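You operate a simulated robot arm through the tools that you are given. There is no shell and no other tool.

You are at the controls of a simulated robot arm. One attempt, no reset.

Task
Put things in order on the top of the small table. At the end: the violet clip from the top of the small table is in the beige small basket; the green hook stands where the violet clip stood; the blue bag from the top of the small table stands where the green hook stood; the grey large stone weight with an ochre hook stands where the blue bag stood; whatever was shut is shut again. Leave all else as you found it, and nothing knocked over.
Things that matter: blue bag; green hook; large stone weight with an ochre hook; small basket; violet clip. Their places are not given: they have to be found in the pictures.

The check looks at the end state, three seconds after you hand in, the way a careful person would. Anything else that was tipped, shoved, dropped, spilled or broken makes it a failure.

Robot
A 6-joint arm with a two-finger gripper, fixed in place. Base frame: the origin is at the foot of the arm, x ahead of it, y to its left, z up. Lengths are in m, angles in degrees, forces in N, time in s.
With the tool pointing down near the work surface it reaches from about 0.38 to 0.68 m from the base axis. Its first joint turns from -66.0 to 66.0 degrees. Payload 2.45 kg.
The TCP is the grasp point between the finger pads, 0.03 m short of the fingertips. In the tool frame z runs along the fingers and y along their closing line. The gripper opens to 0.106 m. The gripper's body begins 0.079 m behind the TCP.
Orientation is told as [roll, pitch, yaw] about the base's x, y, z axes, in that order, counted from this pose: with the fingers straight down and closing along the base's y, the tool's x points along the base's -x, its y along +y and its z along -z.

Tools
- The arm moves only by the tool move_arm. Its argument "steps" is a list that holds one entry, the list of rows, each a list of 7 numbers: the turn, a rotation vector about the tool's x, y, z in units of 5 degrees (1.0 is 5 degrees), then the shift along the tool's x, y, z in units of 40 mm (1.0 is 40 mm), then the finger opening in m, from 0 to 0.106. In form: [[[ax, ay, az, tx, ty, tz, gripper], ...]]. A call has 1 to 20 rows; each row shifts and turns the commanded pose from where the row before left it, along the tool's axes as they then stand. A call with a number of a shift or a turn outside -1 to 1 is refused whole. A row lasts 0.2 s, in which the tool goes at most 0.05 m and 8.6 degrees; a call with a longer step from one row to the next is refused whole, and so is a gripper value outside its range. Where a pose cannot be reached the arm comes as near as it can. A force on the tool above 40 N (or 10 N above the force at the start of the call, whichever is more), or a blocked arm, ends the call early, and 0.2 s more pass. Each finger travels about 0.153 m/s and halts on what it meets, pressing with about 25 N; the grip force reading is that of the motor and also rises with nothing between the fingers. The clock runs only during rows and for 0.2 s after the last one: add rows that do not move to give the fingers time. The reply holds the time, the measured pose of the TCP, the force on the tool along the base axes, the opening and the grip force, in the units named above and with some noise, with the torque about the TCP (base axes, N m) and any sound that the robot's microphone picked up.
- Cameras (640 x 400 px; columns grow to the right, rows downward): "scene" is fixed at [0.0874, 0.458, 1.3909]; the picture's right is [-0.34, -0.94, 0.00], its down [-0.73, 0.27, -0.62] and it looks along [0.59, -0.21, -0.78] (base axes); focal length 322 px, centre (320, 200). "wrist" rides on the gripper at [0.076, -0.002, -0.106] in the tool frame; the picture's right is [0.02, 1.00, 0.00], its down [-0.78, 0.02, -0.62] and it looks along [-0.62, 0.01, 0.78] (tool axes); focal length 247 px, centre (320, 200).
- grab_frame(camera): a new picture of that camera. The clock stands still meanwhile.
- measure_at(camera, pixels): there is no depth. For up to 12 entries [column, row, z] of the newest picture of that camera ("zoom" is the newest enlarged one), the place [x, y] in the base frame at which the ray of that pixel passes the height z, good to about 0.002 m, but the place of the scene camera against the robot may be out by one fixed shift of up to 0.025 m in any direction. The clock stands still meanwhile.
- zoom(camera, box): a new picture of the part [left, top, right, bottom] of that camera's present view, enlarged. The clock stands still meanwhile.
- hand_in(): hands the job in; it is judged then, once.

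Leave the gripper open and the arm clear of the work at the hand-in unless told otherwise.

The tools are called after "Request:" as a command line: name --argument value ..., lists and objects as JSON in quotes. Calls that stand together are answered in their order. move_arm: Moves the arm, as the interface text tells. Its arguments: {"type":"object","properties":{"steps":{"type":"array","items":{"type":"array","items":{"type":"array","items":{"type":"number"}}}}},"required":["steps"]} The other tools are called the same way: grab_frame (camera) takes a picture; measure_at (camera, pixels) gives the place at which the rays of pixels pass given heights; zoom (camera, box) takes an enlarged picture of a part of a camera's view; hand_in () hands the job in.

At the start:

```text
time_s: 0.0
ee_pos: [0.3006, 0.2243, 0.9788]
orientation: [0.0, -0.2, 0.0]
contact_force: [0.4, -0.2, 0.4]
ft_torque: [0.01, 0.0, 0.02]
grip_width: 0.1056
finger_force: 0.1
```

scene: 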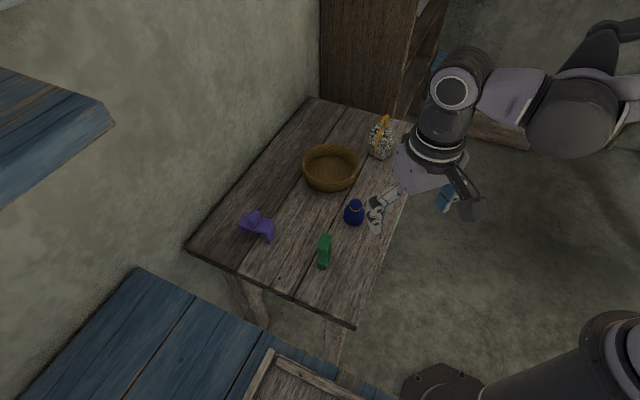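
wrist: 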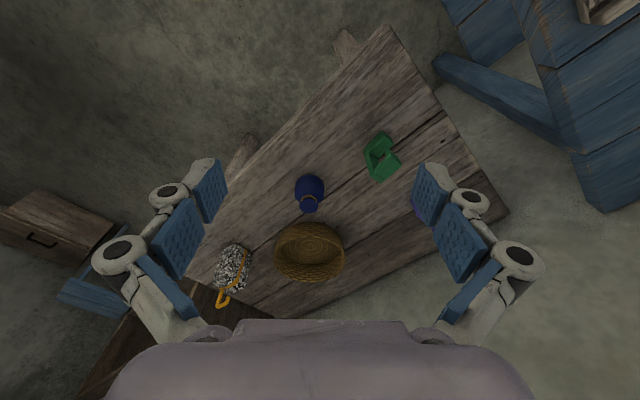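

The small table holds the violet clip (scene about 257,225), the green hook (325,250), the blue bag (355,212), the stone weight (380,138) and the basket (331,167). First I'll enlarge the scene view to see each thing better.

Request:
zoom --camera "scene" --box '[180, 90, 420, 330]'

Request:
zoom --camera "wrist" --box '[180, 20, 520, 330]'

```text
1.67 times, centred on (300, 210) of scene
```

zoom: 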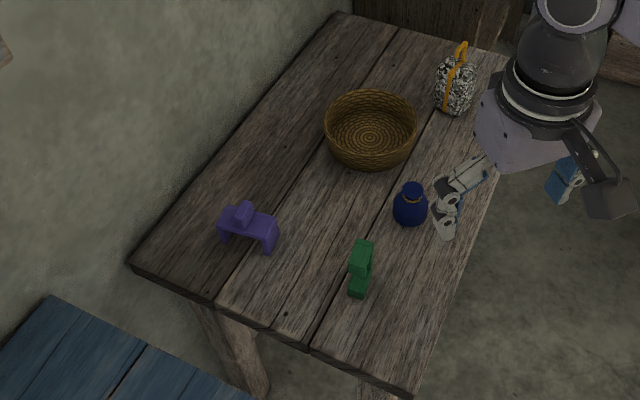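

```text
1.29 times, centred on (350, 175) of wrist
```

zoom: 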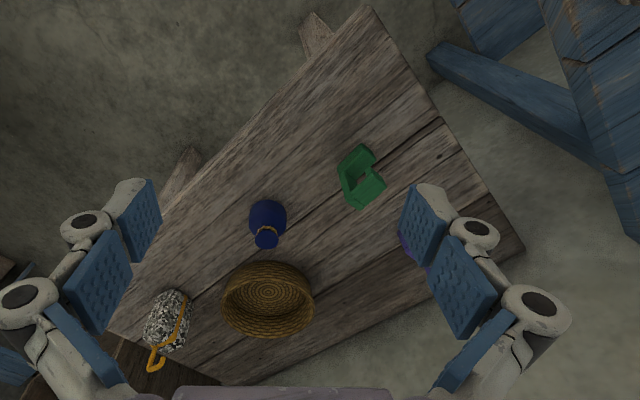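

To find the table's height, I'll compare two table corners seen by both cameras at several trial heights. The near-left corner is at scene (187,247) and wrist (508,212). The near-right corner is at scene (355,328) and wrist (388,27).

Request:
measure_at --camera "scene" --pixels '[[187, 247, 0.3], [187, 247, 0.4], [187, 247, 0.5], [187, 247, 0.6], [356, 326, 0.3], [356, 326, 0.4], [356, 326, 0.5], [356, 326, 0.6]]'

Request:
grab_frame --camera "wrist"

Request:
measure_at --camera "wrist" --pixels '[[508, 212, 0.3], [508, 212, 0.4], [508, 212, 0.5], [508, 212, 0.6], [388, 27, 0.3], [388, 27, 0.4], [388, 27, 0.5], [388, 27, 0.6]]'

```text
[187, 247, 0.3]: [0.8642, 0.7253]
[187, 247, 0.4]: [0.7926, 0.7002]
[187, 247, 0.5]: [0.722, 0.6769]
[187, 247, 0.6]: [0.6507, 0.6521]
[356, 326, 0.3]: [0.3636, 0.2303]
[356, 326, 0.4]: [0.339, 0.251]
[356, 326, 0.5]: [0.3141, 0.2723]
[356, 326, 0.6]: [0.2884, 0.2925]
```

```text
taken
```

wrist: 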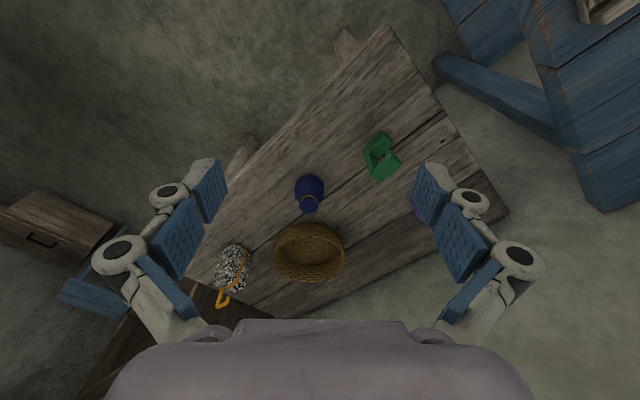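

```text
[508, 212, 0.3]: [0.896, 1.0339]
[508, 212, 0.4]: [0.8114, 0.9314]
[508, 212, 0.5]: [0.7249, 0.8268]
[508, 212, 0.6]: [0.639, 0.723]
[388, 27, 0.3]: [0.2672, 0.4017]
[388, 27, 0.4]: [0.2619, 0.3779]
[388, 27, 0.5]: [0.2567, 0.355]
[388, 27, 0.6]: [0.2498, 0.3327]
```

Comparing the corners, the two cameras agree best at about z = 0.68, with a scene shift of roughly (-0.024, +0.007). Next I'll measure the things at about that height from both cameras.

Request:
measure_at --camera "wrist" --pixels '[[382, 157, 0.7], [310, 185, 0.7], [310, 240, 0.68], [310, 270, 0.72], [233, 268, 0.7], [222, 300, 0.75], [274, 318, 0.68], [190, 278, 0.68], [508, 212, 0.68], [388, 27, 0.68]]'

Request:
grab_frame --camera "scene"

Request:
measure_at --camera "scene" --pixels '[[257, 228, 0.7], [325, 255, 0.69], [355, 215, 0.7], [331, 170, 0.68], [380, 143, 0.7], [313, 97, 0.68], [187, 247, 0.68], [356, 326, 0.68], [413, 122, 0.68]]'

```text
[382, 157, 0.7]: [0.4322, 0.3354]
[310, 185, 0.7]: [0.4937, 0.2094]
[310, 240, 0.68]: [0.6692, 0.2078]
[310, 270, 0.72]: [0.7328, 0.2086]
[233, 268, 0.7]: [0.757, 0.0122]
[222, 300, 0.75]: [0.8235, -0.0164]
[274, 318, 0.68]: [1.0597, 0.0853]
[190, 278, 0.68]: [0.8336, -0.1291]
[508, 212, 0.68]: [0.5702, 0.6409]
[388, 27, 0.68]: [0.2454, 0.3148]
```

```text
taken
```

scene: 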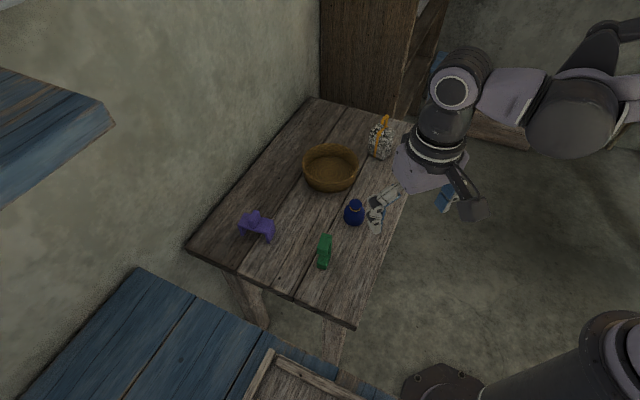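

```text
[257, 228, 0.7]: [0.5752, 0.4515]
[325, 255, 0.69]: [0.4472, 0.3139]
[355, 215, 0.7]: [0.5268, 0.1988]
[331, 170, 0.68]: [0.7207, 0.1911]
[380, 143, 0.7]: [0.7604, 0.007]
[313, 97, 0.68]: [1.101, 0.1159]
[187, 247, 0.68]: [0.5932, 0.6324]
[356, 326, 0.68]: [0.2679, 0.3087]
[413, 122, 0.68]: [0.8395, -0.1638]
```

The stone appears to lie about 0.76 m out, so the heights need to be more precise. I'll slide the arm 0.16 m forward at its present height and view the things again from the new wrist position.

Request:
move_arm --steps '[[[0, 0, 0, -1, 0, 0, 0.105], [0, 0, 0, -1, 0, 0, 0.105], [0, 0, 0, -1, 0, 0, 0.105], [0, 0, 0, -1, 0, 0, 0.105], [0, 0, 0, 0, 0, 0, 0.105]]]'

Request:
grab_frame --camera "wrist"

Request:
grab_frame --camera "scene"

```text
time_s: 1.2
ee_pos: [0.4597, 0.2233, 0.9809]
orientation: [0.0, -0.2, 0.0]
contact_force: [-0.1, 0.3, 0.4]
ft_torque: [0.03, -0.02, -0.03]
grip_width: 0.1052
finger_force: 0.2
```

```text
taken
```

wrist: 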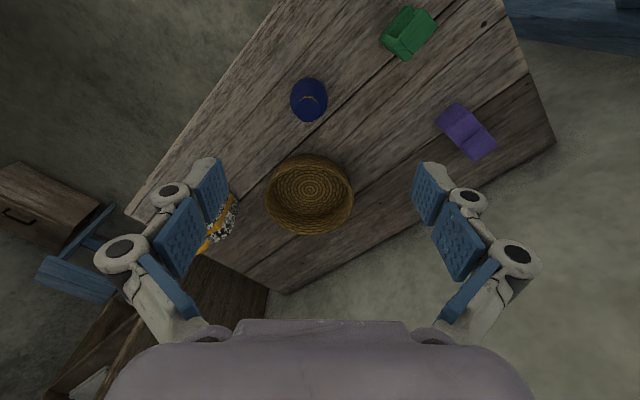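

```text
taken
```

scene: 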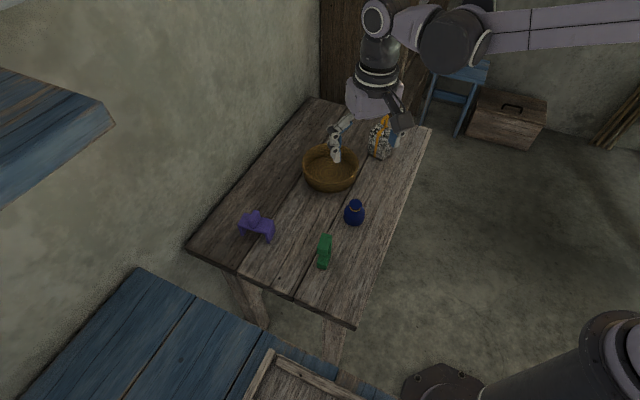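

Now I'll measure the same points from this new wrist position: the near-left corner (556,139), the far corner (281,294), the knot (484,24), and the corner at (126,213).

Request:
measure_at --camera "wrist" --pixels '[[556, 139, 0.6], [556, 139, 0.64], [556, 139, 0.68], [556, 139, 0.72], [281, 294, 0.6], [281, 294, 0.64], [281, 294, 0.68], [281, 294, 0.72], [484, 24, 0.6], [484, 24, 0.64], [484, 24, 0.68], [484, 24, 0.72]]'

Request:
zoom --camera "wrist" --box '[300, 0, 580, 175]'

```text
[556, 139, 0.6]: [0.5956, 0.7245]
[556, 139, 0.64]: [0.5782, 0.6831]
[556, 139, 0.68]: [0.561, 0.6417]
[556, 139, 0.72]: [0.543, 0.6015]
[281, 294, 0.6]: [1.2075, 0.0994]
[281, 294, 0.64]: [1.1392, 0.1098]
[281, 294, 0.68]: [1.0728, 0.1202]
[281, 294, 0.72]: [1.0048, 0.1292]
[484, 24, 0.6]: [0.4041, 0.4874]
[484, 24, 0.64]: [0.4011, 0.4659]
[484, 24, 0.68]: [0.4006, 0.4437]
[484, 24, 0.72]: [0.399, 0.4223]
```

```text
2.29 times, centred on (440, 88) of wrist
```

zoom: 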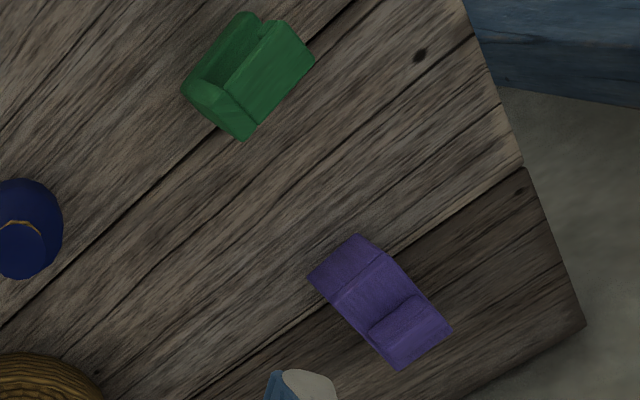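

The corner lines from the two wrist positions cross near z ≈ 0.70, so that is about the height of the table top. Now I'll move the arm 0.2 m to the right to get a clear view of the stone weight.

Request:
move_arm --steps '[[[0, 0, 0, 0, -1, 0, 0.105], [0, 0, 0, 0, -1, 0, 0.105], [0, 0, 0, 0, -1, 0, 0.105], [0, 0, 0, 0, -1, 0, 0.105], [0, 0, 0, 0, -1, 0, 0.105], [0, 0, 0, 0, 0, 0, 0.105]]]'

Request:
grab_frame --camera "wrist"

Request:
zoom --camera "scene" --box '[290, 90, 440, 190]'

```text
time_s: 2.6
ee_pos: [0.4574, 0.0227, 0.9813]
orientation: [0.0, -0.1, -0.1]
contact_force: [0.2, -0.2, 0.8]
ft_torque: [0.0, -0.02, -0.01]
grip_width: 0.1051
finger_force: 0.2
```

```text
taken
```

wrist: 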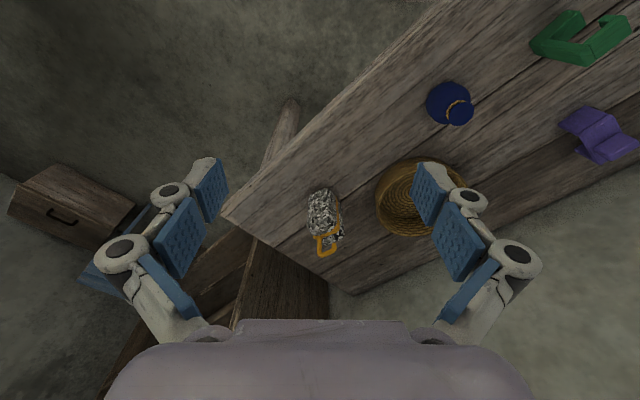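

```text
4.00 times, centred on (365, 140) of scene
```

zoom: 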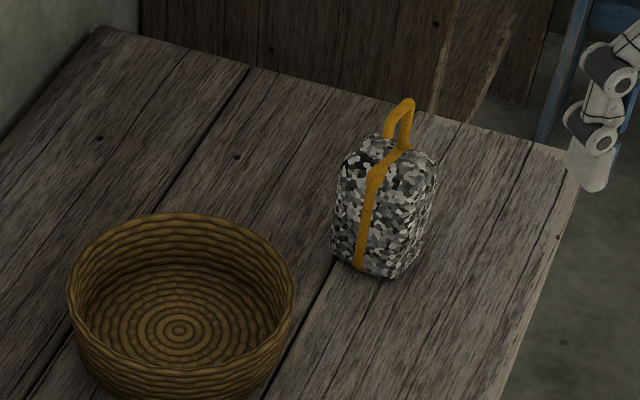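

The stone weight is a rounded block with an ochre strap and a loop handle on top. I'll zoom the wrist view around it.

Request:
zoom --camera "wrist" --box '[240, 150, 400, 270]'

Request:
zoom --camera "wrist" --box '[400, 0, 640, 180]'

```text
3.33 times, centred on (320, 210) of wrist
```

zoom: 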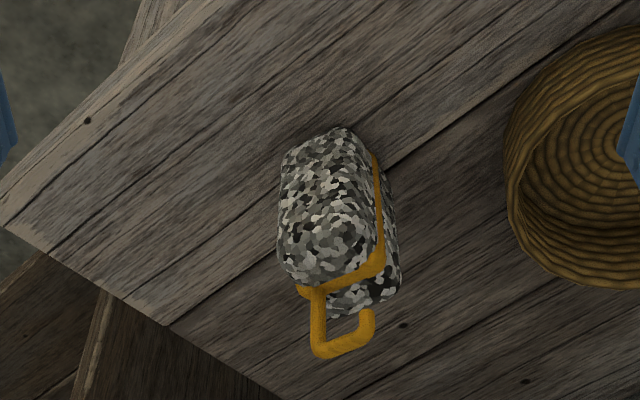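

```text
2.22 times, centred on (520, 90) of wrist
```

zoom: 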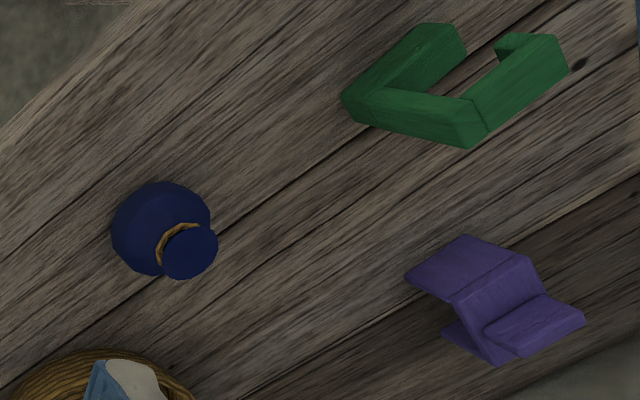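

I'll measure base points of the stone (wrist 326,188 and 308,199), its handle (320,255), the basket, the hook and the clip at z = 0.70, along with the matching scene points.

Request:
measure_at --camera "wrist" --pixels '[[326, 188, 0.7], [308, 199, 0.7], [308, 199, 0.72], [345, 237, 0.7], [345, 237, 0.76], [327, 256, 0.76], [327, 256, 0.82], [327, 256, 0.86], [310, 236, 0.76], [310, 236, 0.8], [225, 219, 0.7], [357, 294, 0.7]]'

Request:
measure_at --camera "scene" --pixels '[[368.25, 151.25, 0.7], [375, 157, 0.7], [384, 159.5, 0.7], [390, 151, 0.7], [386, 115, 0.76], [386, 115, 0.8], [386, 115, 0.84], [375, 146, 0.76], [392, 140, 0.76]]'

```text
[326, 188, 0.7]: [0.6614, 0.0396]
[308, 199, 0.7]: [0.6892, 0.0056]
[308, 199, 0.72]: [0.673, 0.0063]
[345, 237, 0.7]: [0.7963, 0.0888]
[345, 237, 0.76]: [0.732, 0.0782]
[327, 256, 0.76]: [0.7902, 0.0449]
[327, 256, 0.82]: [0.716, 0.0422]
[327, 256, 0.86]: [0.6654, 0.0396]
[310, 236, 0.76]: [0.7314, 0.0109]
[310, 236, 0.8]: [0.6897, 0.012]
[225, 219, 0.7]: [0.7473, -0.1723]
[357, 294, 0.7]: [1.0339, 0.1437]
```

```text
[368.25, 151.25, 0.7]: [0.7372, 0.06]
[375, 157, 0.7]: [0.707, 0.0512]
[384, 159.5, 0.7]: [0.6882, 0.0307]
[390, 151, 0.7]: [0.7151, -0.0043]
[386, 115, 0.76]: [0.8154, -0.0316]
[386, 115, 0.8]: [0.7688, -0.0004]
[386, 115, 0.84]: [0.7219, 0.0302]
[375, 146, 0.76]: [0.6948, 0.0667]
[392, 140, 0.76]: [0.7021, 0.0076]
```

The stone's base centre is near (0.70, 0.03) and its handle top is near z ≈ 0.82–0.84. Now I'll zoom the scene camera in closely on the clip, the hook and the bag to see their shapes.

Request:
zoom --camera "scene" --box '[222, 195, 302, 255]'

Request:
zoom --camera "scene" --box '[295, 190, 391, 280]'

```text
6.67 times, centred on (262, 225) of scene
```

zoom: 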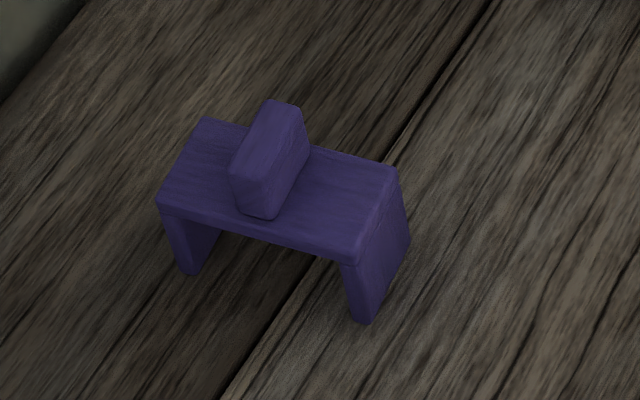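

```text
4.44 times, centred on (343, 235) of scene
```

zoom: 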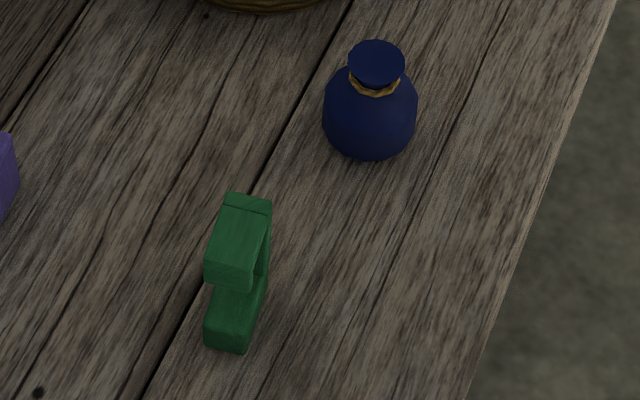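

The clip is a bridge on two legs with a fin on top. The hook is a standing C shape, and the bag is a round sack with a tied neck. I'll move the wrist camera above the clip and hook for exact positions.

Request:
move_arm --steps '[[[0, 0, 0, 0, 1, 0, 0.105], [0, 0, 0, 0, 1, 0, 0.105], [0, 0, 0, 0, 1, 0, 0.105], [0, 0, 0, 0, 1, 0, 0.105], [0, 0, 0, 0, 1, 0, 0.105], [0, 0, 0, 0, 1, 0, 0.105], [0, 0, 0, 0, 1, 0, 0.105], [0, 0, 0, 0, 1, 0, 0.105], [0, 0, 0, 0.8, 1, 0, 0.105], [0, 0, 0, 0.8, 0.5, 0, 0.105], [0, 0, 0, 0, 0, 0, 0.105]]]'

Request:
grab_frame --camera "wrist"

```text
refused: row 9 steps farther than a row can; nothing moved
```

```text
taken
```

wrist: 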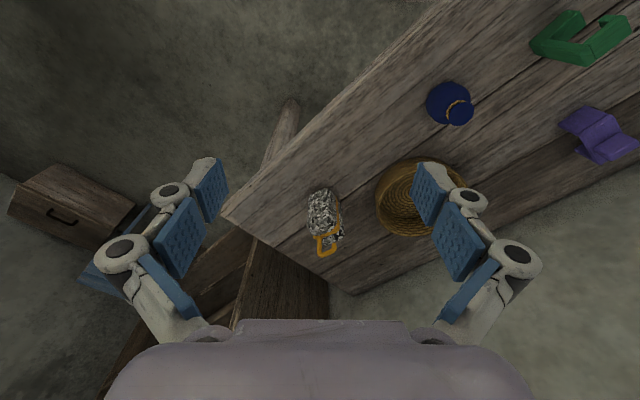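

The call was refused because one row went farther than a row can. I'll resend it with smaller combined shifts.

Request:
move_arm --steps '[[[0, 0, 0, 0.2, 1, 0, 0.105], [0, 0, 0, 0.2, 1, 0, 0.105], [0, 0, 0, 0.2, 1, 0, 0.105], [0, 0, 0, 0.2, 1, 0, 0.105], [0, 0, 0, 0.2, 1, 0, 0.105], [0, 0, 0, 0.2, 1, 0, 0.105], [0, 0, 0, 0.2, 1, 0, 0.105], [0, 0, 0, 0, 1, 0, 0.105], [0, 0, 0, 0, 1, 0, 0.105], [0, 0, 0, 0, 0.5, 0, 0.105], [0, 0, 0, 0, 0, 0, 0.105]]]'

Request:
grab_frame --camera "wrist"

```text
time_s: 5.0
ee_pos: [0.403, 0.4046, 0.9805]
orientation: [0.0, -0.1, 0.0]
contact_force: [0.5, 0.1, -0.1]
ft_torque: [-0.02, -0.02, 0.02]
grip_width: 0.1048
finger_force: 0.1
```

```text
taken
```

wrist: 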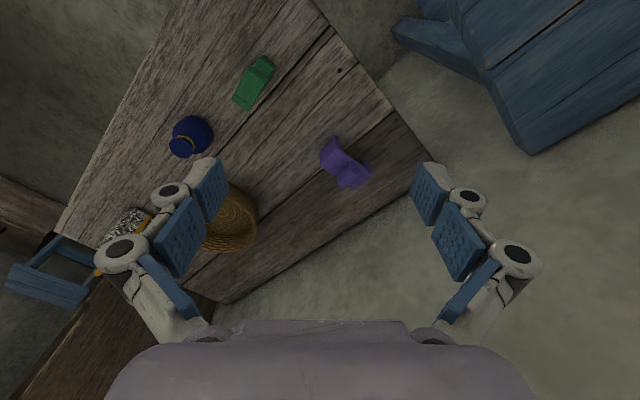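

The clip is at about wrist (345,163) and the hook at (255,82). I'll zoom both.

Request:
zoom --camera "wrist" --box '[290, 120, 400, 200]'

Request:
zoom --camera "wrist" --box '[200, 40, 310, 120]'

```text
5.00 times, centred on (345, 160) of wrist
```

zoom: 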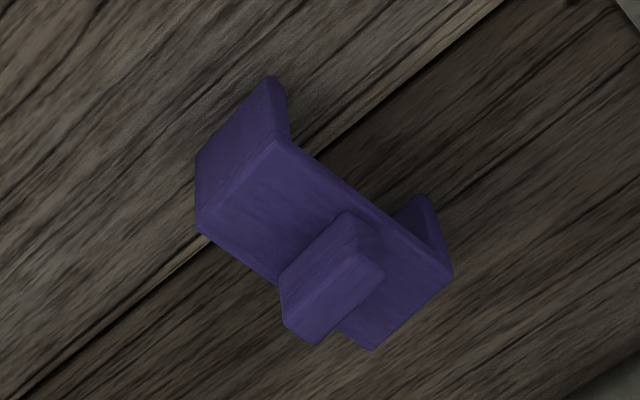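

```text
5.00 times, centred on (255, 80) of wrist
```

zoom: 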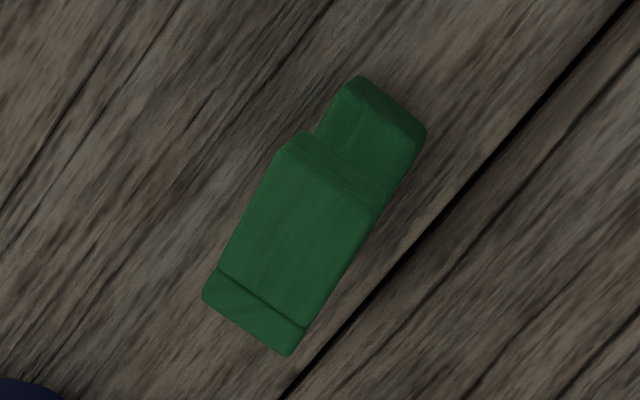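

I'll fix the table height using the dark knot, seen here at (339,70) and before at (484,24). I'll also measure the clip's feet.

Request:
measure_at --camera "wrist" --pixels '[[339, 70, 0.68], [339, 70, 0.69], [339, 70, 0.7], [339, 70, 0.71], [435, 160, 0.68], [435, 160, 0.7], [435, 160, 0.72], [219, 303, 0.7], [219, 303, 0.72]]'

Request:
zoom --camera "wrist" --box '[300, 40, 380, 100]'

```text
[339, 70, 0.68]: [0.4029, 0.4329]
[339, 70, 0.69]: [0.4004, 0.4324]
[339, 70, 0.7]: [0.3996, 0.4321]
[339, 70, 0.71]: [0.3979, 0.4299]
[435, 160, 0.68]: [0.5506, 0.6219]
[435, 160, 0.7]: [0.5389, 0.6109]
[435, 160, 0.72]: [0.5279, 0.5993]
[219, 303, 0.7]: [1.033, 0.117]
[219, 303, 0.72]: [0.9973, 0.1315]
```

```text
6.67 times, centred on (340, 70) of wrist
```

zoom: 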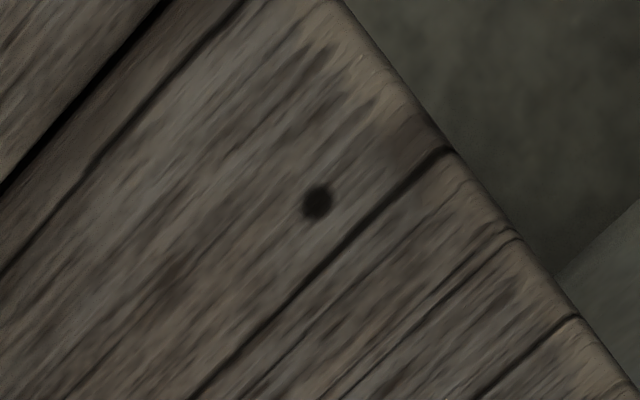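

The knot agrees at z = 0.70 from both positions, so the table top is at z ≈ 0.70. Now I'll measure the clip's feet and top corners and the hook's corners from this view, and the knot in the scene camera to get that camera's shift.

Request:
measure_at --camera "wrist" --pixels '[[334.6, 135.4, 0.7], [320.2, 152.6, 0.7], [367.4, 159.6, 0.7], [336, 146.6, 0.73], [336, 146.6, 0.74], [320.4, 165.6, 0.73], [320.4, 165.6, 0.74], [371.6, 174.4, 0.73], [371.6, 174.4, 0.74], [355.4, 189.8, 0.73], [355.4, 189.8, 0.74], [345, 178, 0.76]]'

Request:
grab_frame --camera "scene"

Request:
measure_at --camera "scene" --pixels '[[279.7, 278.2, 0.7], [187, 247, 0.7], [356, 326, 0.7], [313, 97, 0.7]]'

```text
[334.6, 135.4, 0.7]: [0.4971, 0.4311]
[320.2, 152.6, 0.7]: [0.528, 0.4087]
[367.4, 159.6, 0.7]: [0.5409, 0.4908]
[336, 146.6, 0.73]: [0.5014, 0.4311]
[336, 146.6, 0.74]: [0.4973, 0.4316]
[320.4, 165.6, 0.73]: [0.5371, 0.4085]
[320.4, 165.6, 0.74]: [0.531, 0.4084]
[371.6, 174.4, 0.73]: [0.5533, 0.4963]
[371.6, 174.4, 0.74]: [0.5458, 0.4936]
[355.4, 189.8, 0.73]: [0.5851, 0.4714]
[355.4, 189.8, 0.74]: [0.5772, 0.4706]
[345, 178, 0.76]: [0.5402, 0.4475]
```

```text
taken
```

scene: 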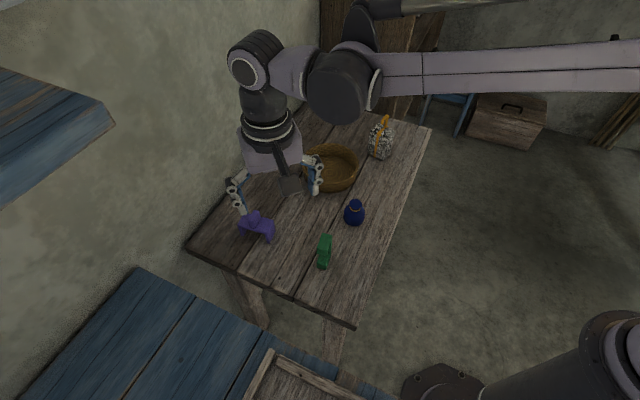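

```text
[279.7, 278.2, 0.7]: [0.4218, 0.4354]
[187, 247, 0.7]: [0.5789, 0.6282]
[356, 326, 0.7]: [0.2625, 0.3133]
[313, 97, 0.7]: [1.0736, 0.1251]
```

The scene camera is shifted by about (-0.022, -0.003) relative to the robot. The clip's top plate is at z ≈ 0.74 with centre near (0.538, 0.451) and its long axis about 53° from x. Next I'll move back to see the hook and bag from a better angle.

Request:
move_arm --steps '[[[0, 0, 0, 0.75, -0.5, 0, 0.105], [0, 0, 0, 0.75, -0.5, 0, 0.105], [0, 0, 0, 0.75, -0.5, 0, 0.105], [0, 0, 0, 0.75, -0.5, 0, 0.105], [0, 0, 0, 0, -0.5, 0, 0.105], [0, 0, 0, 0, 0, 0, 0.105]]]'

Request:
grab_frame --camera "wrist"

Request:
zoom --camera "wrist" --box '[250, 100, 410, 220]'

```text
time_s: 6.4
ee_pos: [0.283, 0.303, 0.9798]
orientation: [0.0, -0.1, 0.0]
contact_force: [-0.7, 0.0, -0.3]
ft_torque: [-0.01, 0.0, 0.02]
grip_width: 0.1048
finger_force: 0.1
```

```text
taken
```

wrist: 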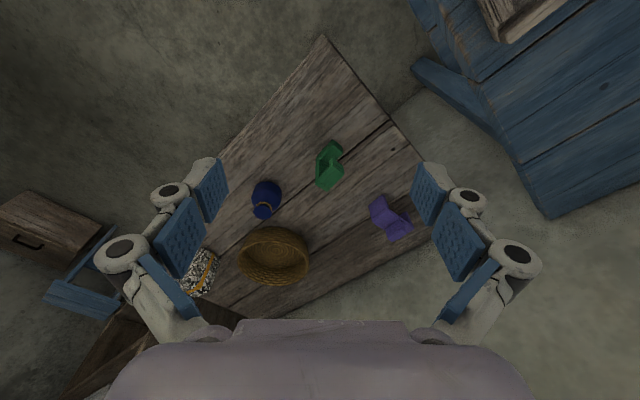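

```text
3.33 times, centred on (330, 160) of wrist
```

zoom: 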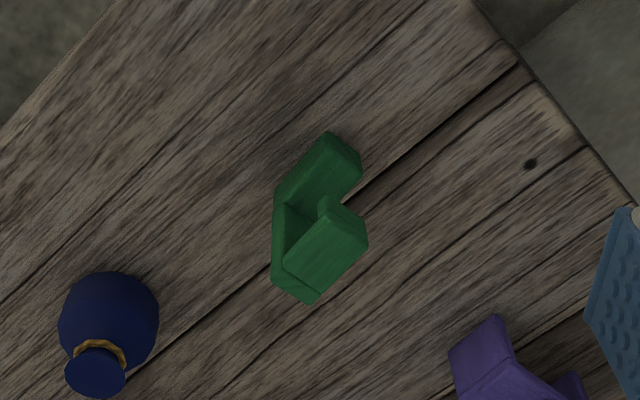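

The hook is a C with its open side toward the arm. I'll zoom further on the hook and bag for exact corners.

Request:
zoom --camera "wrist" --box '[300, 135, 364, 199]'

Request:
zoom --camera "wrist" --box '[235, 170, 299, 234]'

```text
6.25 times, centred on (332, 167) of wrist
```

zoom: 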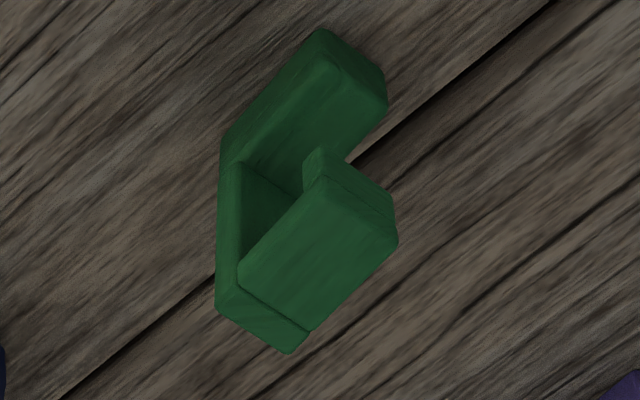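

```text
6.25 times, centred on (267, 202) of wrist
```

zoom: 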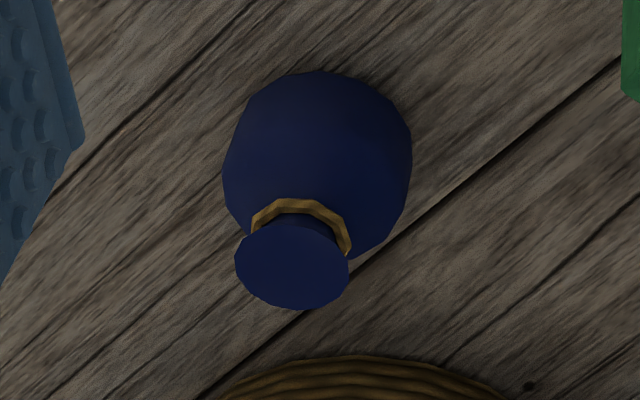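

Now I'll measure the hook's base corners, its top back corner at trial heights, and the bag's base and top outline.

Request:
measure_at --camera "wrist" --pixels '[[332, 139.5, 0.7], [341.6, 146.2, 0.7], [316, 158.2, 0.7], [315.2, 183.8, 0.74], [315.2, 183.8, 0.76], [315.2, 183.8, 0.78], [327.7, 191.5, 0.74], [327.7, 191.5, 0.76], [327.7, 191.5, 0.78], [332.3, 162, 0.76], [344.3, 173, 0.76]]'

Request:
measure_at --camera "wrist" --pixels '[[266, 181, 0.7], [266, 181, 0.71], [252, 194, 0.72], [281, 194, 0.72], [267, 197, 0.72], [262.5, 211.5, 0.76], [262.5, 211.5, 0.77], [262.5, 211.5, 0.78], [253.5, 210, 0.77], [271.5, 210, 0.77], [262, 203, 0.77], [262.5, 219, 0.77]]'

```text
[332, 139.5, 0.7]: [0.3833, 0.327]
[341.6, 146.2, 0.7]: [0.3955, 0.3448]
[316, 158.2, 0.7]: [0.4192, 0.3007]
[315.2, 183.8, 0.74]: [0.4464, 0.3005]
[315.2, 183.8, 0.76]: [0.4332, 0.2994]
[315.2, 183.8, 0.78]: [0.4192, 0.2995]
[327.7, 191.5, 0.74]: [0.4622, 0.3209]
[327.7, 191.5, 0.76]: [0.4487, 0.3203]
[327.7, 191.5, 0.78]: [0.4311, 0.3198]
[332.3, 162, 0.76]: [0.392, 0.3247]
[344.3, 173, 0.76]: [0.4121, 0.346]
```

```text
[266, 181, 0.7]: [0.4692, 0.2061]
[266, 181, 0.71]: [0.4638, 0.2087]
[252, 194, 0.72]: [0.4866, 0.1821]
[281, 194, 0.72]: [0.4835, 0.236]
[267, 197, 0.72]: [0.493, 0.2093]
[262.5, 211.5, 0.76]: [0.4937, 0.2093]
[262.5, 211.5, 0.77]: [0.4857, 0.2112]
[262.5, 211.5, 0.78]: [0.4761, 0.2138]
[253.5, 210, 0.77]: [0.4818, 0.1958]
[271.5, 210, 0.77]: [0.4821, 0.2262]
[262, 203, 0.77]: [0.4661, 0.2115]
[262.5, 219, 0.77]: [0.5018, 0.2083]
```

Results:
- **Hook:** footprint about 0.043 × 0.023 m, 0.08 m tall, centre (0.4075, 0.322).
- **Bag:** top at z ≈ 0.762, centre (0.491, 0.2095).

I'll go above the clip with the tool straight down and turned +53.5°, to test whether that radius of 0.70 m can be reached.

Request:
move_arm --steps '[[[0, 0, 0, -0.797, 0.4625, 0, 0.105], [0, 0, 0, -0.797, 0.4625, 0, 0.105], [0, 0, 0, -0.797, 0.4625, 0, 0.105], [0, 0, 0, -0.797, 0.4625, 0, 0.105], [0, 0, 0, -0.797, 0.4625, 0, 0.105], [0, 0, 0, -0.797, 0.4625, 0, 0.105], [0, 0, 0, -0.797, 0.4625, 0, 0.105], [0, 0, 0, -0.797, 0.4625, 0, 0.105], [0, 0, -0.973, 0, 0, 0, 0.105], [0, 0, -0.973, 0, 0, 0, 0.105], [0, 0, -0.973, 0, 0, 0, 0.105], [0, 0, -0.973, 0, 0, 0, 0.105], [0, 0, -0.973, 0, 0, 0, 0.105], [0, 0, -0.973, 0, 0, 0, 0.105], [0, 0, -0.973, 0, 0, 0, 0.105], [0, 0, -0.973, 0, 0, 0, 0.105], [0, 0, -0.973, 0, 0, 0, 0.105], [0, 0, -0.973, 0, 0, 0, 0.105], [0, 0, -0.973, 0, 0, 0, 0.105], [0, 0, 0, 0, 0, 0, 0.105]]]'

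Request:
grab_frame --camera "wrist"

Request:
grab_frame --camera "scene"

```text
time_s: 10.6
ee_pos: [0.5183, 0.4376, 0.976]
orientation: [-0.1, -0.1, 53.7]
contact_force: [-0.6, -0.7, 0.6]
ft_torque: [0.01, 0.01, 0.03]
grip_width: 0.1053
finger_force: 0.2
out of reach, approached as far as the arm can: row 8
```

```text
taken
```

wrist: 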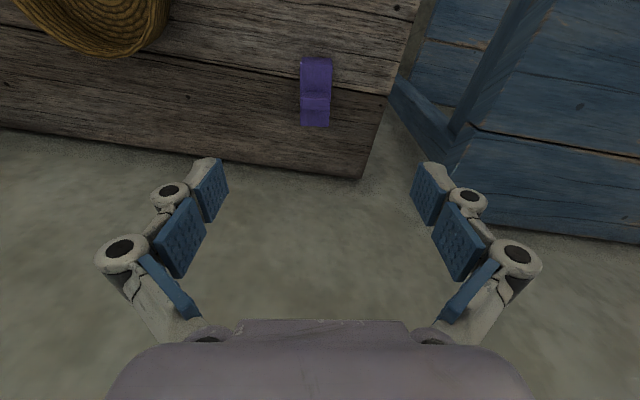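

```text
taken
```

scene: 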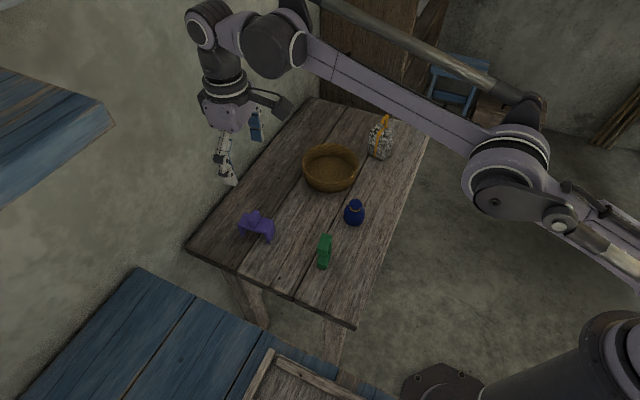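

The arm stopped at radius 0.678 because it can't reach farther at this height, but it should reach farther lower down. The clip shows upright at column 316, so the yaw fits. I'll descend 0.1 m here, where the space under the gripper is clear, and look again.

Request:
move_arm --steps '[[[0, 0, 0, 0, 0, 0.9, 0.105], [0, 0, 0, 0, 0, 0.9, 0.105], [0, 0, 0, 0, 0, 0.7, 0.105], [0, 0, 0, 0, 0, 0, 0.105]]]'

Request:
grab_frame --camera "wrist"

```text
time_s: 11.6
ee_pos: [0.5181, 0.4381, 0.876]
orientation: [-0.1, -0.1, 53.6]
contact_force: [0.7, 0.4, 0.8]
ft_torque: [0.01, -0.01, -0.01]
grip_width: 0.1048
finger_force: 0.0
```

```text
taken
```

wrist: 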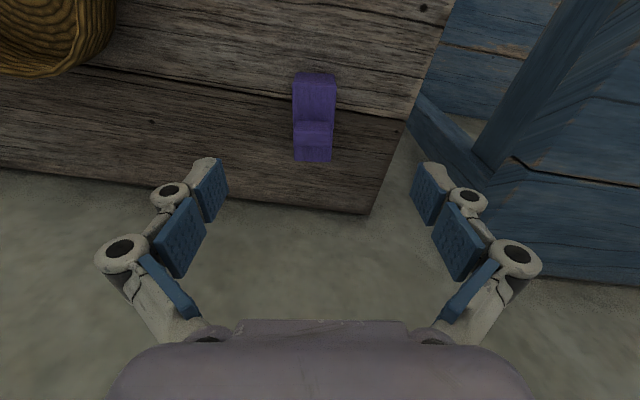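

I'll zoom in on the clip to find its top corners and the fin.

Request:
zoom --camera "wrist" --box '[264, 60, 368, 170]'

```text
3.64 times, centred on (316, 115) of wrist
```

zoom: 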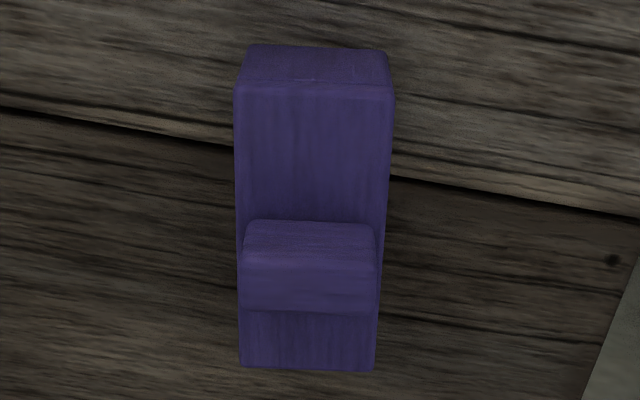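

I'll measure the clip: near top edge (314,84.5), far top edge (312.6,161), near foot (315.5,73), fin base (313,121) and fin top (313,133 to 313,146).

Request:
measure_at --camera "wrist" --pixels '[[315.5, 73, 0.7], [314.2, 84.5, 0.73], [314.2, 84.5, 0.74], [312.6, 161.2, 0.74], [313.3, 121, 0.74], [312.8, 133.1, 0.755], [312.8, 133.1, 0.765], [313.3, 145.8, 0.755], [313.3, 145.8, 0.765], [296.6, 84.3, 0.74], [335.8, 84.8, 0.74]]'

```text
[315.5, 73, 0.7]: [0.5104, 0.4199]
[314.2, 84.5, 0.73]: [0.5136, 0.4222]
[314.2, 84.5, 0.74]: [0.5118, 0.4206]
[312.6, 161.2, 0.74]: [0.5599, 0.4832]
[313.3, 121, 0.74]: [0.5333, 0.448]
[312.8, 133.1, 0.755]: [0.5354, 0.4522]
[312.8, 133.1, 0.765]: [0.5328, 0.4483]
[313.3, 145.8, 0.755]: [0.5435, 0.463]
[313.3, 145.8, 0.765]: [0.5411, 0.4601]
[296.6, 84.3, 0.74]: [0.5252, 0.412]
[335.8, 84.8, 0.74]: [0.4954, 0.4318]
```

The clip's centre is (0.536, 0.452), its width 0.036 m, its plate top z 0.74 and its fin top z 0.765. I'll centre over it and then descend to TCP z ≈ 0.80 to check.

Request:
move_arm --steps '[[[0, 0, 0, -0.55, -0.155, 0, 0.08], [0, 0, 0, 0, 0, 0.95, 0.08], [0, 0, 0, 0, 0, 0.95, 0.08], [0, 0, 0, 0, 0, 0, 0.08]]]'

Request:
grab_frame --camera "wrist"

Request:
zoom --camera "scene" --box '[200, 150, 320, 270]'

```text
time_s: 12.6
ee_pos: [0.533, 0.4483, 0.8007]
orientation: [-0.1, -0.2, 53.7]
contact_force: [0.7, 0.1, -0.4]
ft_torque: [-0.01, -0.02, -0.01]
grip_width: 0.0799
finger_force: 0.0
out of reach, approached as far as the arm can: row 1, 3
```

```text
taken
```

wrist: 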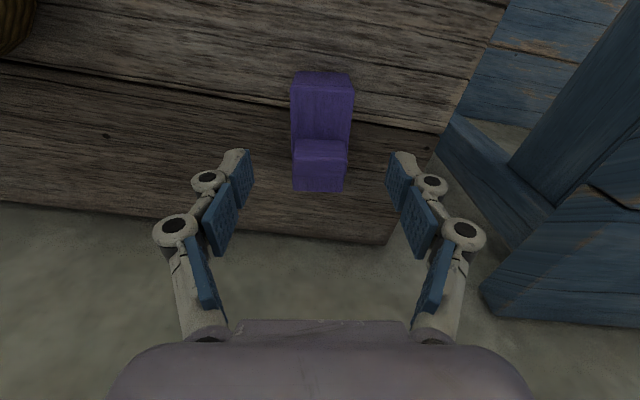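

```text
3.33 times, centred on (260, 210) of scene
```

zoom: 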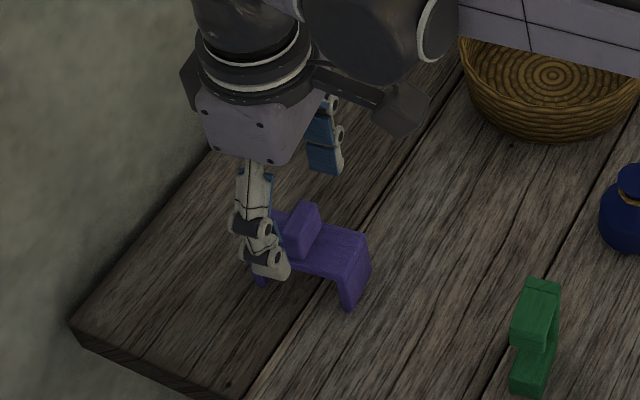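

At z 0.80 the arm reached (0.533, 0.448), about 5 mm short of the clip's centre, and the clip sits centred between the fingers (columns about 292–354). I'll lower to about z 0.747 and nudge outward.

Request:
move_arm --steps '[[[0, 0, 0, 0, 0, 0.7, 0.08], [0, 0, 0, 0, 0, 0.65, 0.08], [0, 0, 0, -0.12, 0, 0, 0.08], [0, 0, 0, 0, 0, 0, 0.08]]]'

Request:
grab_frame --camera "wrist"

Request:
zoom --camera "scene" --box '[200, 150, 320, 270]'

```text
time_s: 13.6
ee_pos: [0.5212, 0.4414, 0.753]
orientation: [-0.1, -0.2, 53.6]
contact_force: [0.3, 0.4, -0.1]
ft_torque: [-0.01, 0.01, -0.01]
grip_width: 0.0798
finger_force: 0.0
out of reach, approached as far as the arm can: row 1, 2, 3
```

```text
taken
```

wrist: 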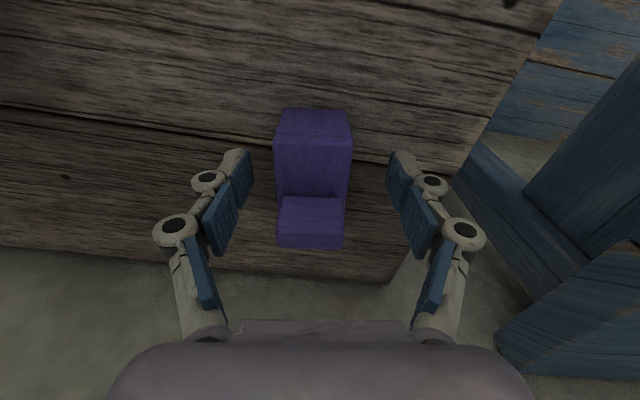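

```text
3.33 times, centred on (260, 210) of scene
```

zoom: 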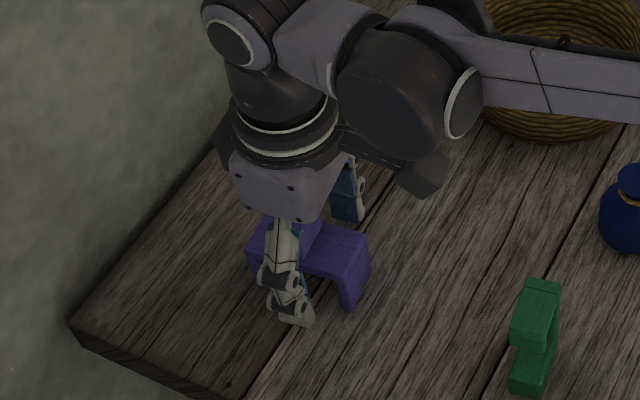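

Lower down the reach shrinks to radius 0.683, which leaves the gripper 18 mm short. Tilting the fingers outward will help. I'll raise 0.06 m, tilt 15° about the tool's y (negative), and read the pose.

Request:
move_arm --steps '[[[0, 0, 0, 0.2, 0, -0.9, 0.08], [0, 0, 0, 0, 0, -0.8, 0.08], [0, -1, 0, 0, 0, 0, 0.08], [0, -1, 0, 0, 0, 0, 0.08], [0, -1, 0, 0, 0, 0, 0.08], [0, 0, 0, 0, 0, 0, 0.08]]]'

```text
time_s: 15.0
ee_pos: [0.5155, 0.4329, 0.8211]
orientation: [-0.1, -15.2, 53.5]
contact_force: [-0.6, 0.3, -0.5]
ft_torque: [0.0, 0.0, 0.0]
grip_width: 0.08
finger_force: 0.0
```

The tilt is outward as wanted. Now I'll shift outward 27 mm and sideways -5 mm at this height, then check before descending.

Request:
move_arm --steps '[[[0, 0, 0, -0.665, -0.13, 0.178, 0.08], [0, 0, 0, 0.118, 0, 0.44, 0.08], [0, 0, 0, 0, 0, 0, 0.08]]]'

Request:
grab_frame --camera "wrist"

```text
time_s: 15.8
ee_pos: [0.5364, 0.4518, 0.8019]
orientation: [-0.1, -15.2, 53.5]
contact_force: [0.4, 0.4, 0.5]
ft_torque: [-0.01, 0.01, -0.02]
grip_width: 0.0799
finger_force: 0.0
```

```text
taken
```

wrist: 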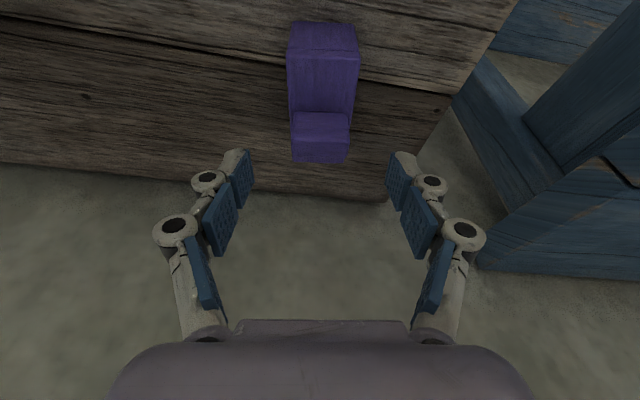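

The pose is exactly over the clip's centre. I'll descend straight to z ≈ 0.749 with the fingers still open.

Request:
move_arm --steps '[[[0, 0, 0, 0.1715, 0, 0.64, 0.08], [0, 0, 0, 0.1715, 0, 0.64, 0.08], [0, 0, 0, 0, 0, 0, 0.08]]]'

Request:
grab_frame --camera "wrist"

Request:
zoom --camera "scene" --box '[200, 150, 320, 270]'

```text
time_s: 16.6
ee_pos: [0.5368, 0.4528, 0.7494]
orientation: [-0.1, -15.1, 53.6]
contact_force: [0.1, 0.5, -0.4]
ft_torque: [0.02, 0.01, -0.02]
grip_width: 0.0798
finger_force: 0.0
```

```text
taken
```

wrist: 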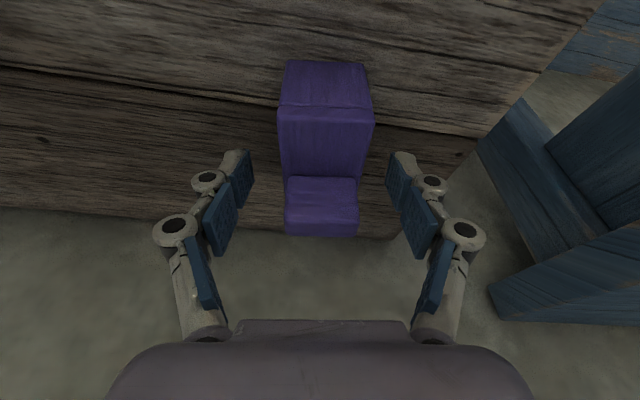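

```text
3.33 times, centred on (260, 210) of scene
```

zoom: 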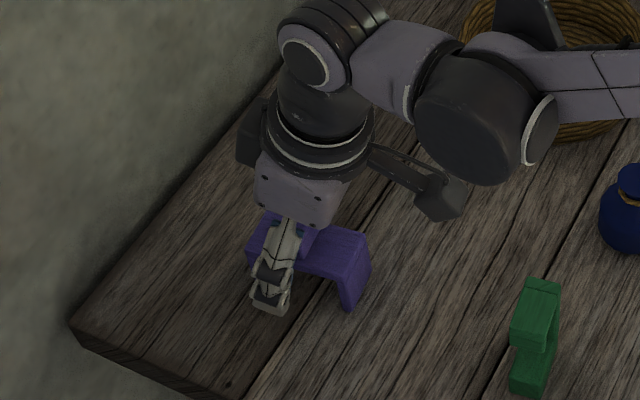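

The fingers straddle the clip's middle. I'll close them on its 36 mm width.

Request:
move_arm --steps '[[[0, 0, 0, 0, 0, 0, 0.05], [0, 0, 0, 0, 0, 0, 0.02], [0, 0, 0, 0, 0, 0, 0.02], [0, 0, 0, 0, 0, 0, 0.02]]]'

Request:
grab_frame --camera "wrist"

```text
time_s: 17.6
ee_pos: [0.5363, 0.4523, 0.7503]
orientation: [-0.1, -15.2, 53.6]
contact_force: [1.0, 0.2, 1.8]
ft_torque: [0.06, 0.06, -0.06]
grip_width: 0.038
finger_force: 24.7
```

```text
taken
```

wrist: 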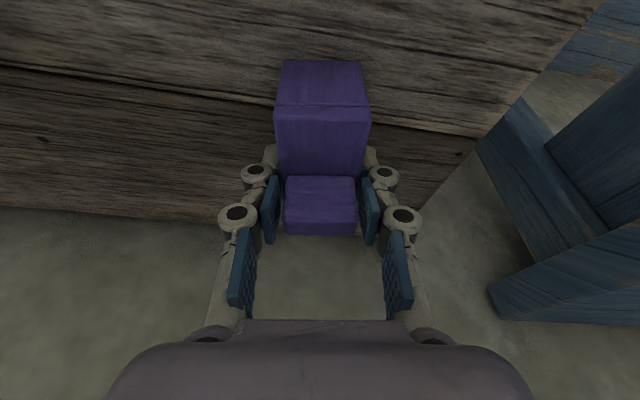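

Gripped at 38 mm with 24.7 N. I'll lift straight up about 0.11 m.

Request:
move_arm --steps '[[[0, 0, 0, -0.1, 0, -0.37, 0.02], [0, 0, 0, -0.233, 0, -0.869, 0.02], [0, 0, 0, -0.233, 0, -0.869, 0.02], [0, 0, 0, -0.233, 0, -0.869, 0.02], [0, 0, 0, 0, 0, 0, 0.02]]]'

Request:
grab_frame --camera "wrist"

Request:
grab_frame --camera "scene"

```text
time_s: 18.8
ee_pos: [0.5363, 0.4526, 0.8712]
orientation: [-0.1, -15.1, 53.5]
contact_force: [-0.5, -1.1, -1.3]
ft_torque: [0.0, -0.04, -0.02]
grip_width: 0.0379
finger_force: 24.8
```

```text
taken
```

wrist: 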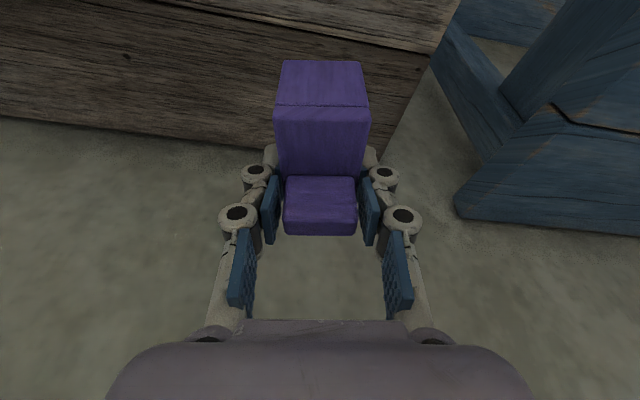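

```text
taken
```

scene: 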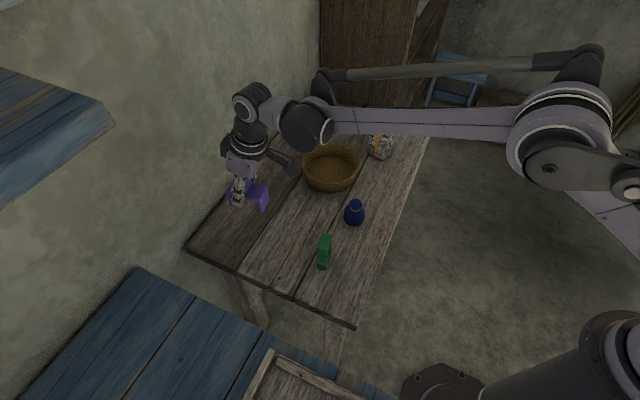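

The clip is held firmly. Now I'll zoom the scene view on the basket to measure its floor centre and rim.

Request:
zoom --camera "scene" --box '[291, 130, 371, 205]'

```text
5.33 times, centred on (331, 168) of scene
```

zoom: 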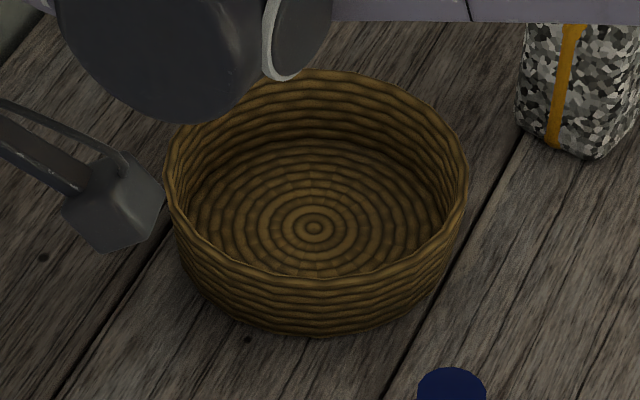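

I'll measure the floor centre (zoom 314,228) and rim points (165,185), (467,180), (318,72), (316,283) at trial heights.

Request:
measure_at --camera "zoom" --pixels '[[314, 228, 0.7], [314, 228, 0.71], [166, 185, 0.76], [467, 180, 0.76], [318, 72, 0.76], [316, 283, 0.76], [316, 178, 0.75], [316, 178, 0.76], [316, 178, 0.77], [318, 338, 0.7], [189, 210, 0.71], [442, 205, 0.71]]'

```text
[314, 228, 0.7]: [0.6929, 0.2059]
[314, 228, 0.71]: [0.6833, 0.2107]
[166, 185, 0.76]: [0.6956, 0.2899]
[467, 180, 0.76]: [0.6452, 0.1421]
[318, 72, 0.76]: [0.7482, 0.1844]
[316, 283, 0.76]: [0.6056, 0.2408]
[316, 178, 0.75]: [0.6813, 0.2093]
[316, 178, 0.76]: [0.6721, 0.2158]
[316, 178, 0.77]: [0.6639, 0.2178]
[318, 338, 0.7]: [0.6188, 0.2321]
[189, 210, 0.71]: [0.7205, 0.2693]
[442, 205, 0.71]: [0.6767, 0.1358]
```

The basket's centre is about (0.66, 0.205), its rim z ≈ 0.75 and its inside radius about 0.07 m. I'll carry the clip toward it at height 0.87, turning the yaw back by 36° about the vertical on the way.

Request:
move_arm --steps '[[[0, 0, 0, 0.408, -0.711, -0.109, 0.02], [0, 0, 0, 0.408, -0.711, -0.109, 0.02], [0, 0, 0, 0.408, -0.711, -0.109, 0.02], [0, 0, 0, 0.408, -0.711, -0.109, 0.02], [0, 0, 0, 0.408, -0.711, -0.109, 0.02], [0.233, 0, 0.869, 0, 0, 0, 0.02], [0.233, 0, 0.869, 0, 0, 0, 0.02], [0.233, 0, 0.869, 0, 0, 0, 0.02], [0.233, 0, 0.869, 0, 0, 0, 0.02], [0.233, 0, 0.869, 0, 0, 0, 0.02], [0.233, 0, 0.869, 0, 0, 0, 0.02], [0.233, 0, 0.869, 0, 0, 0, 0.02], [0.233, 0, 0.869, 0, 0, 0, 0.02], [0, 0, 0, 0, 0, 0, 0.02]]]'

Request:
grab_frame --camera "wrist"

```text
time_s: 21.8
ee_pos: [0.5989, 0.3004, 0.8724]
orientation: [0.0, -15.0, 17.6]
contact_force: [-0.5, 0.0, -0.2]
ft_torque: [0.02, 0.02, 0.0]
grip_width: 0.0378
finger_force: 25.6
```

```text
taken
```

wrist: 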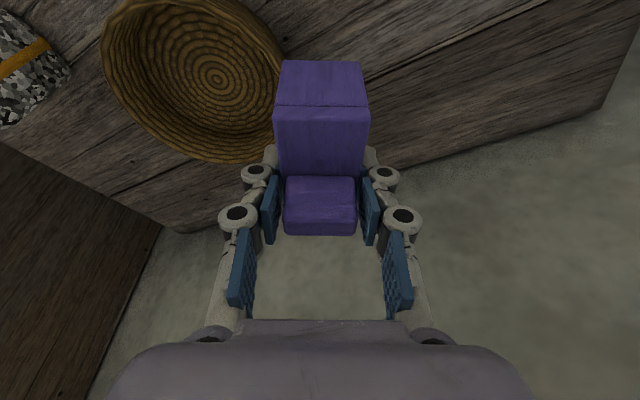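

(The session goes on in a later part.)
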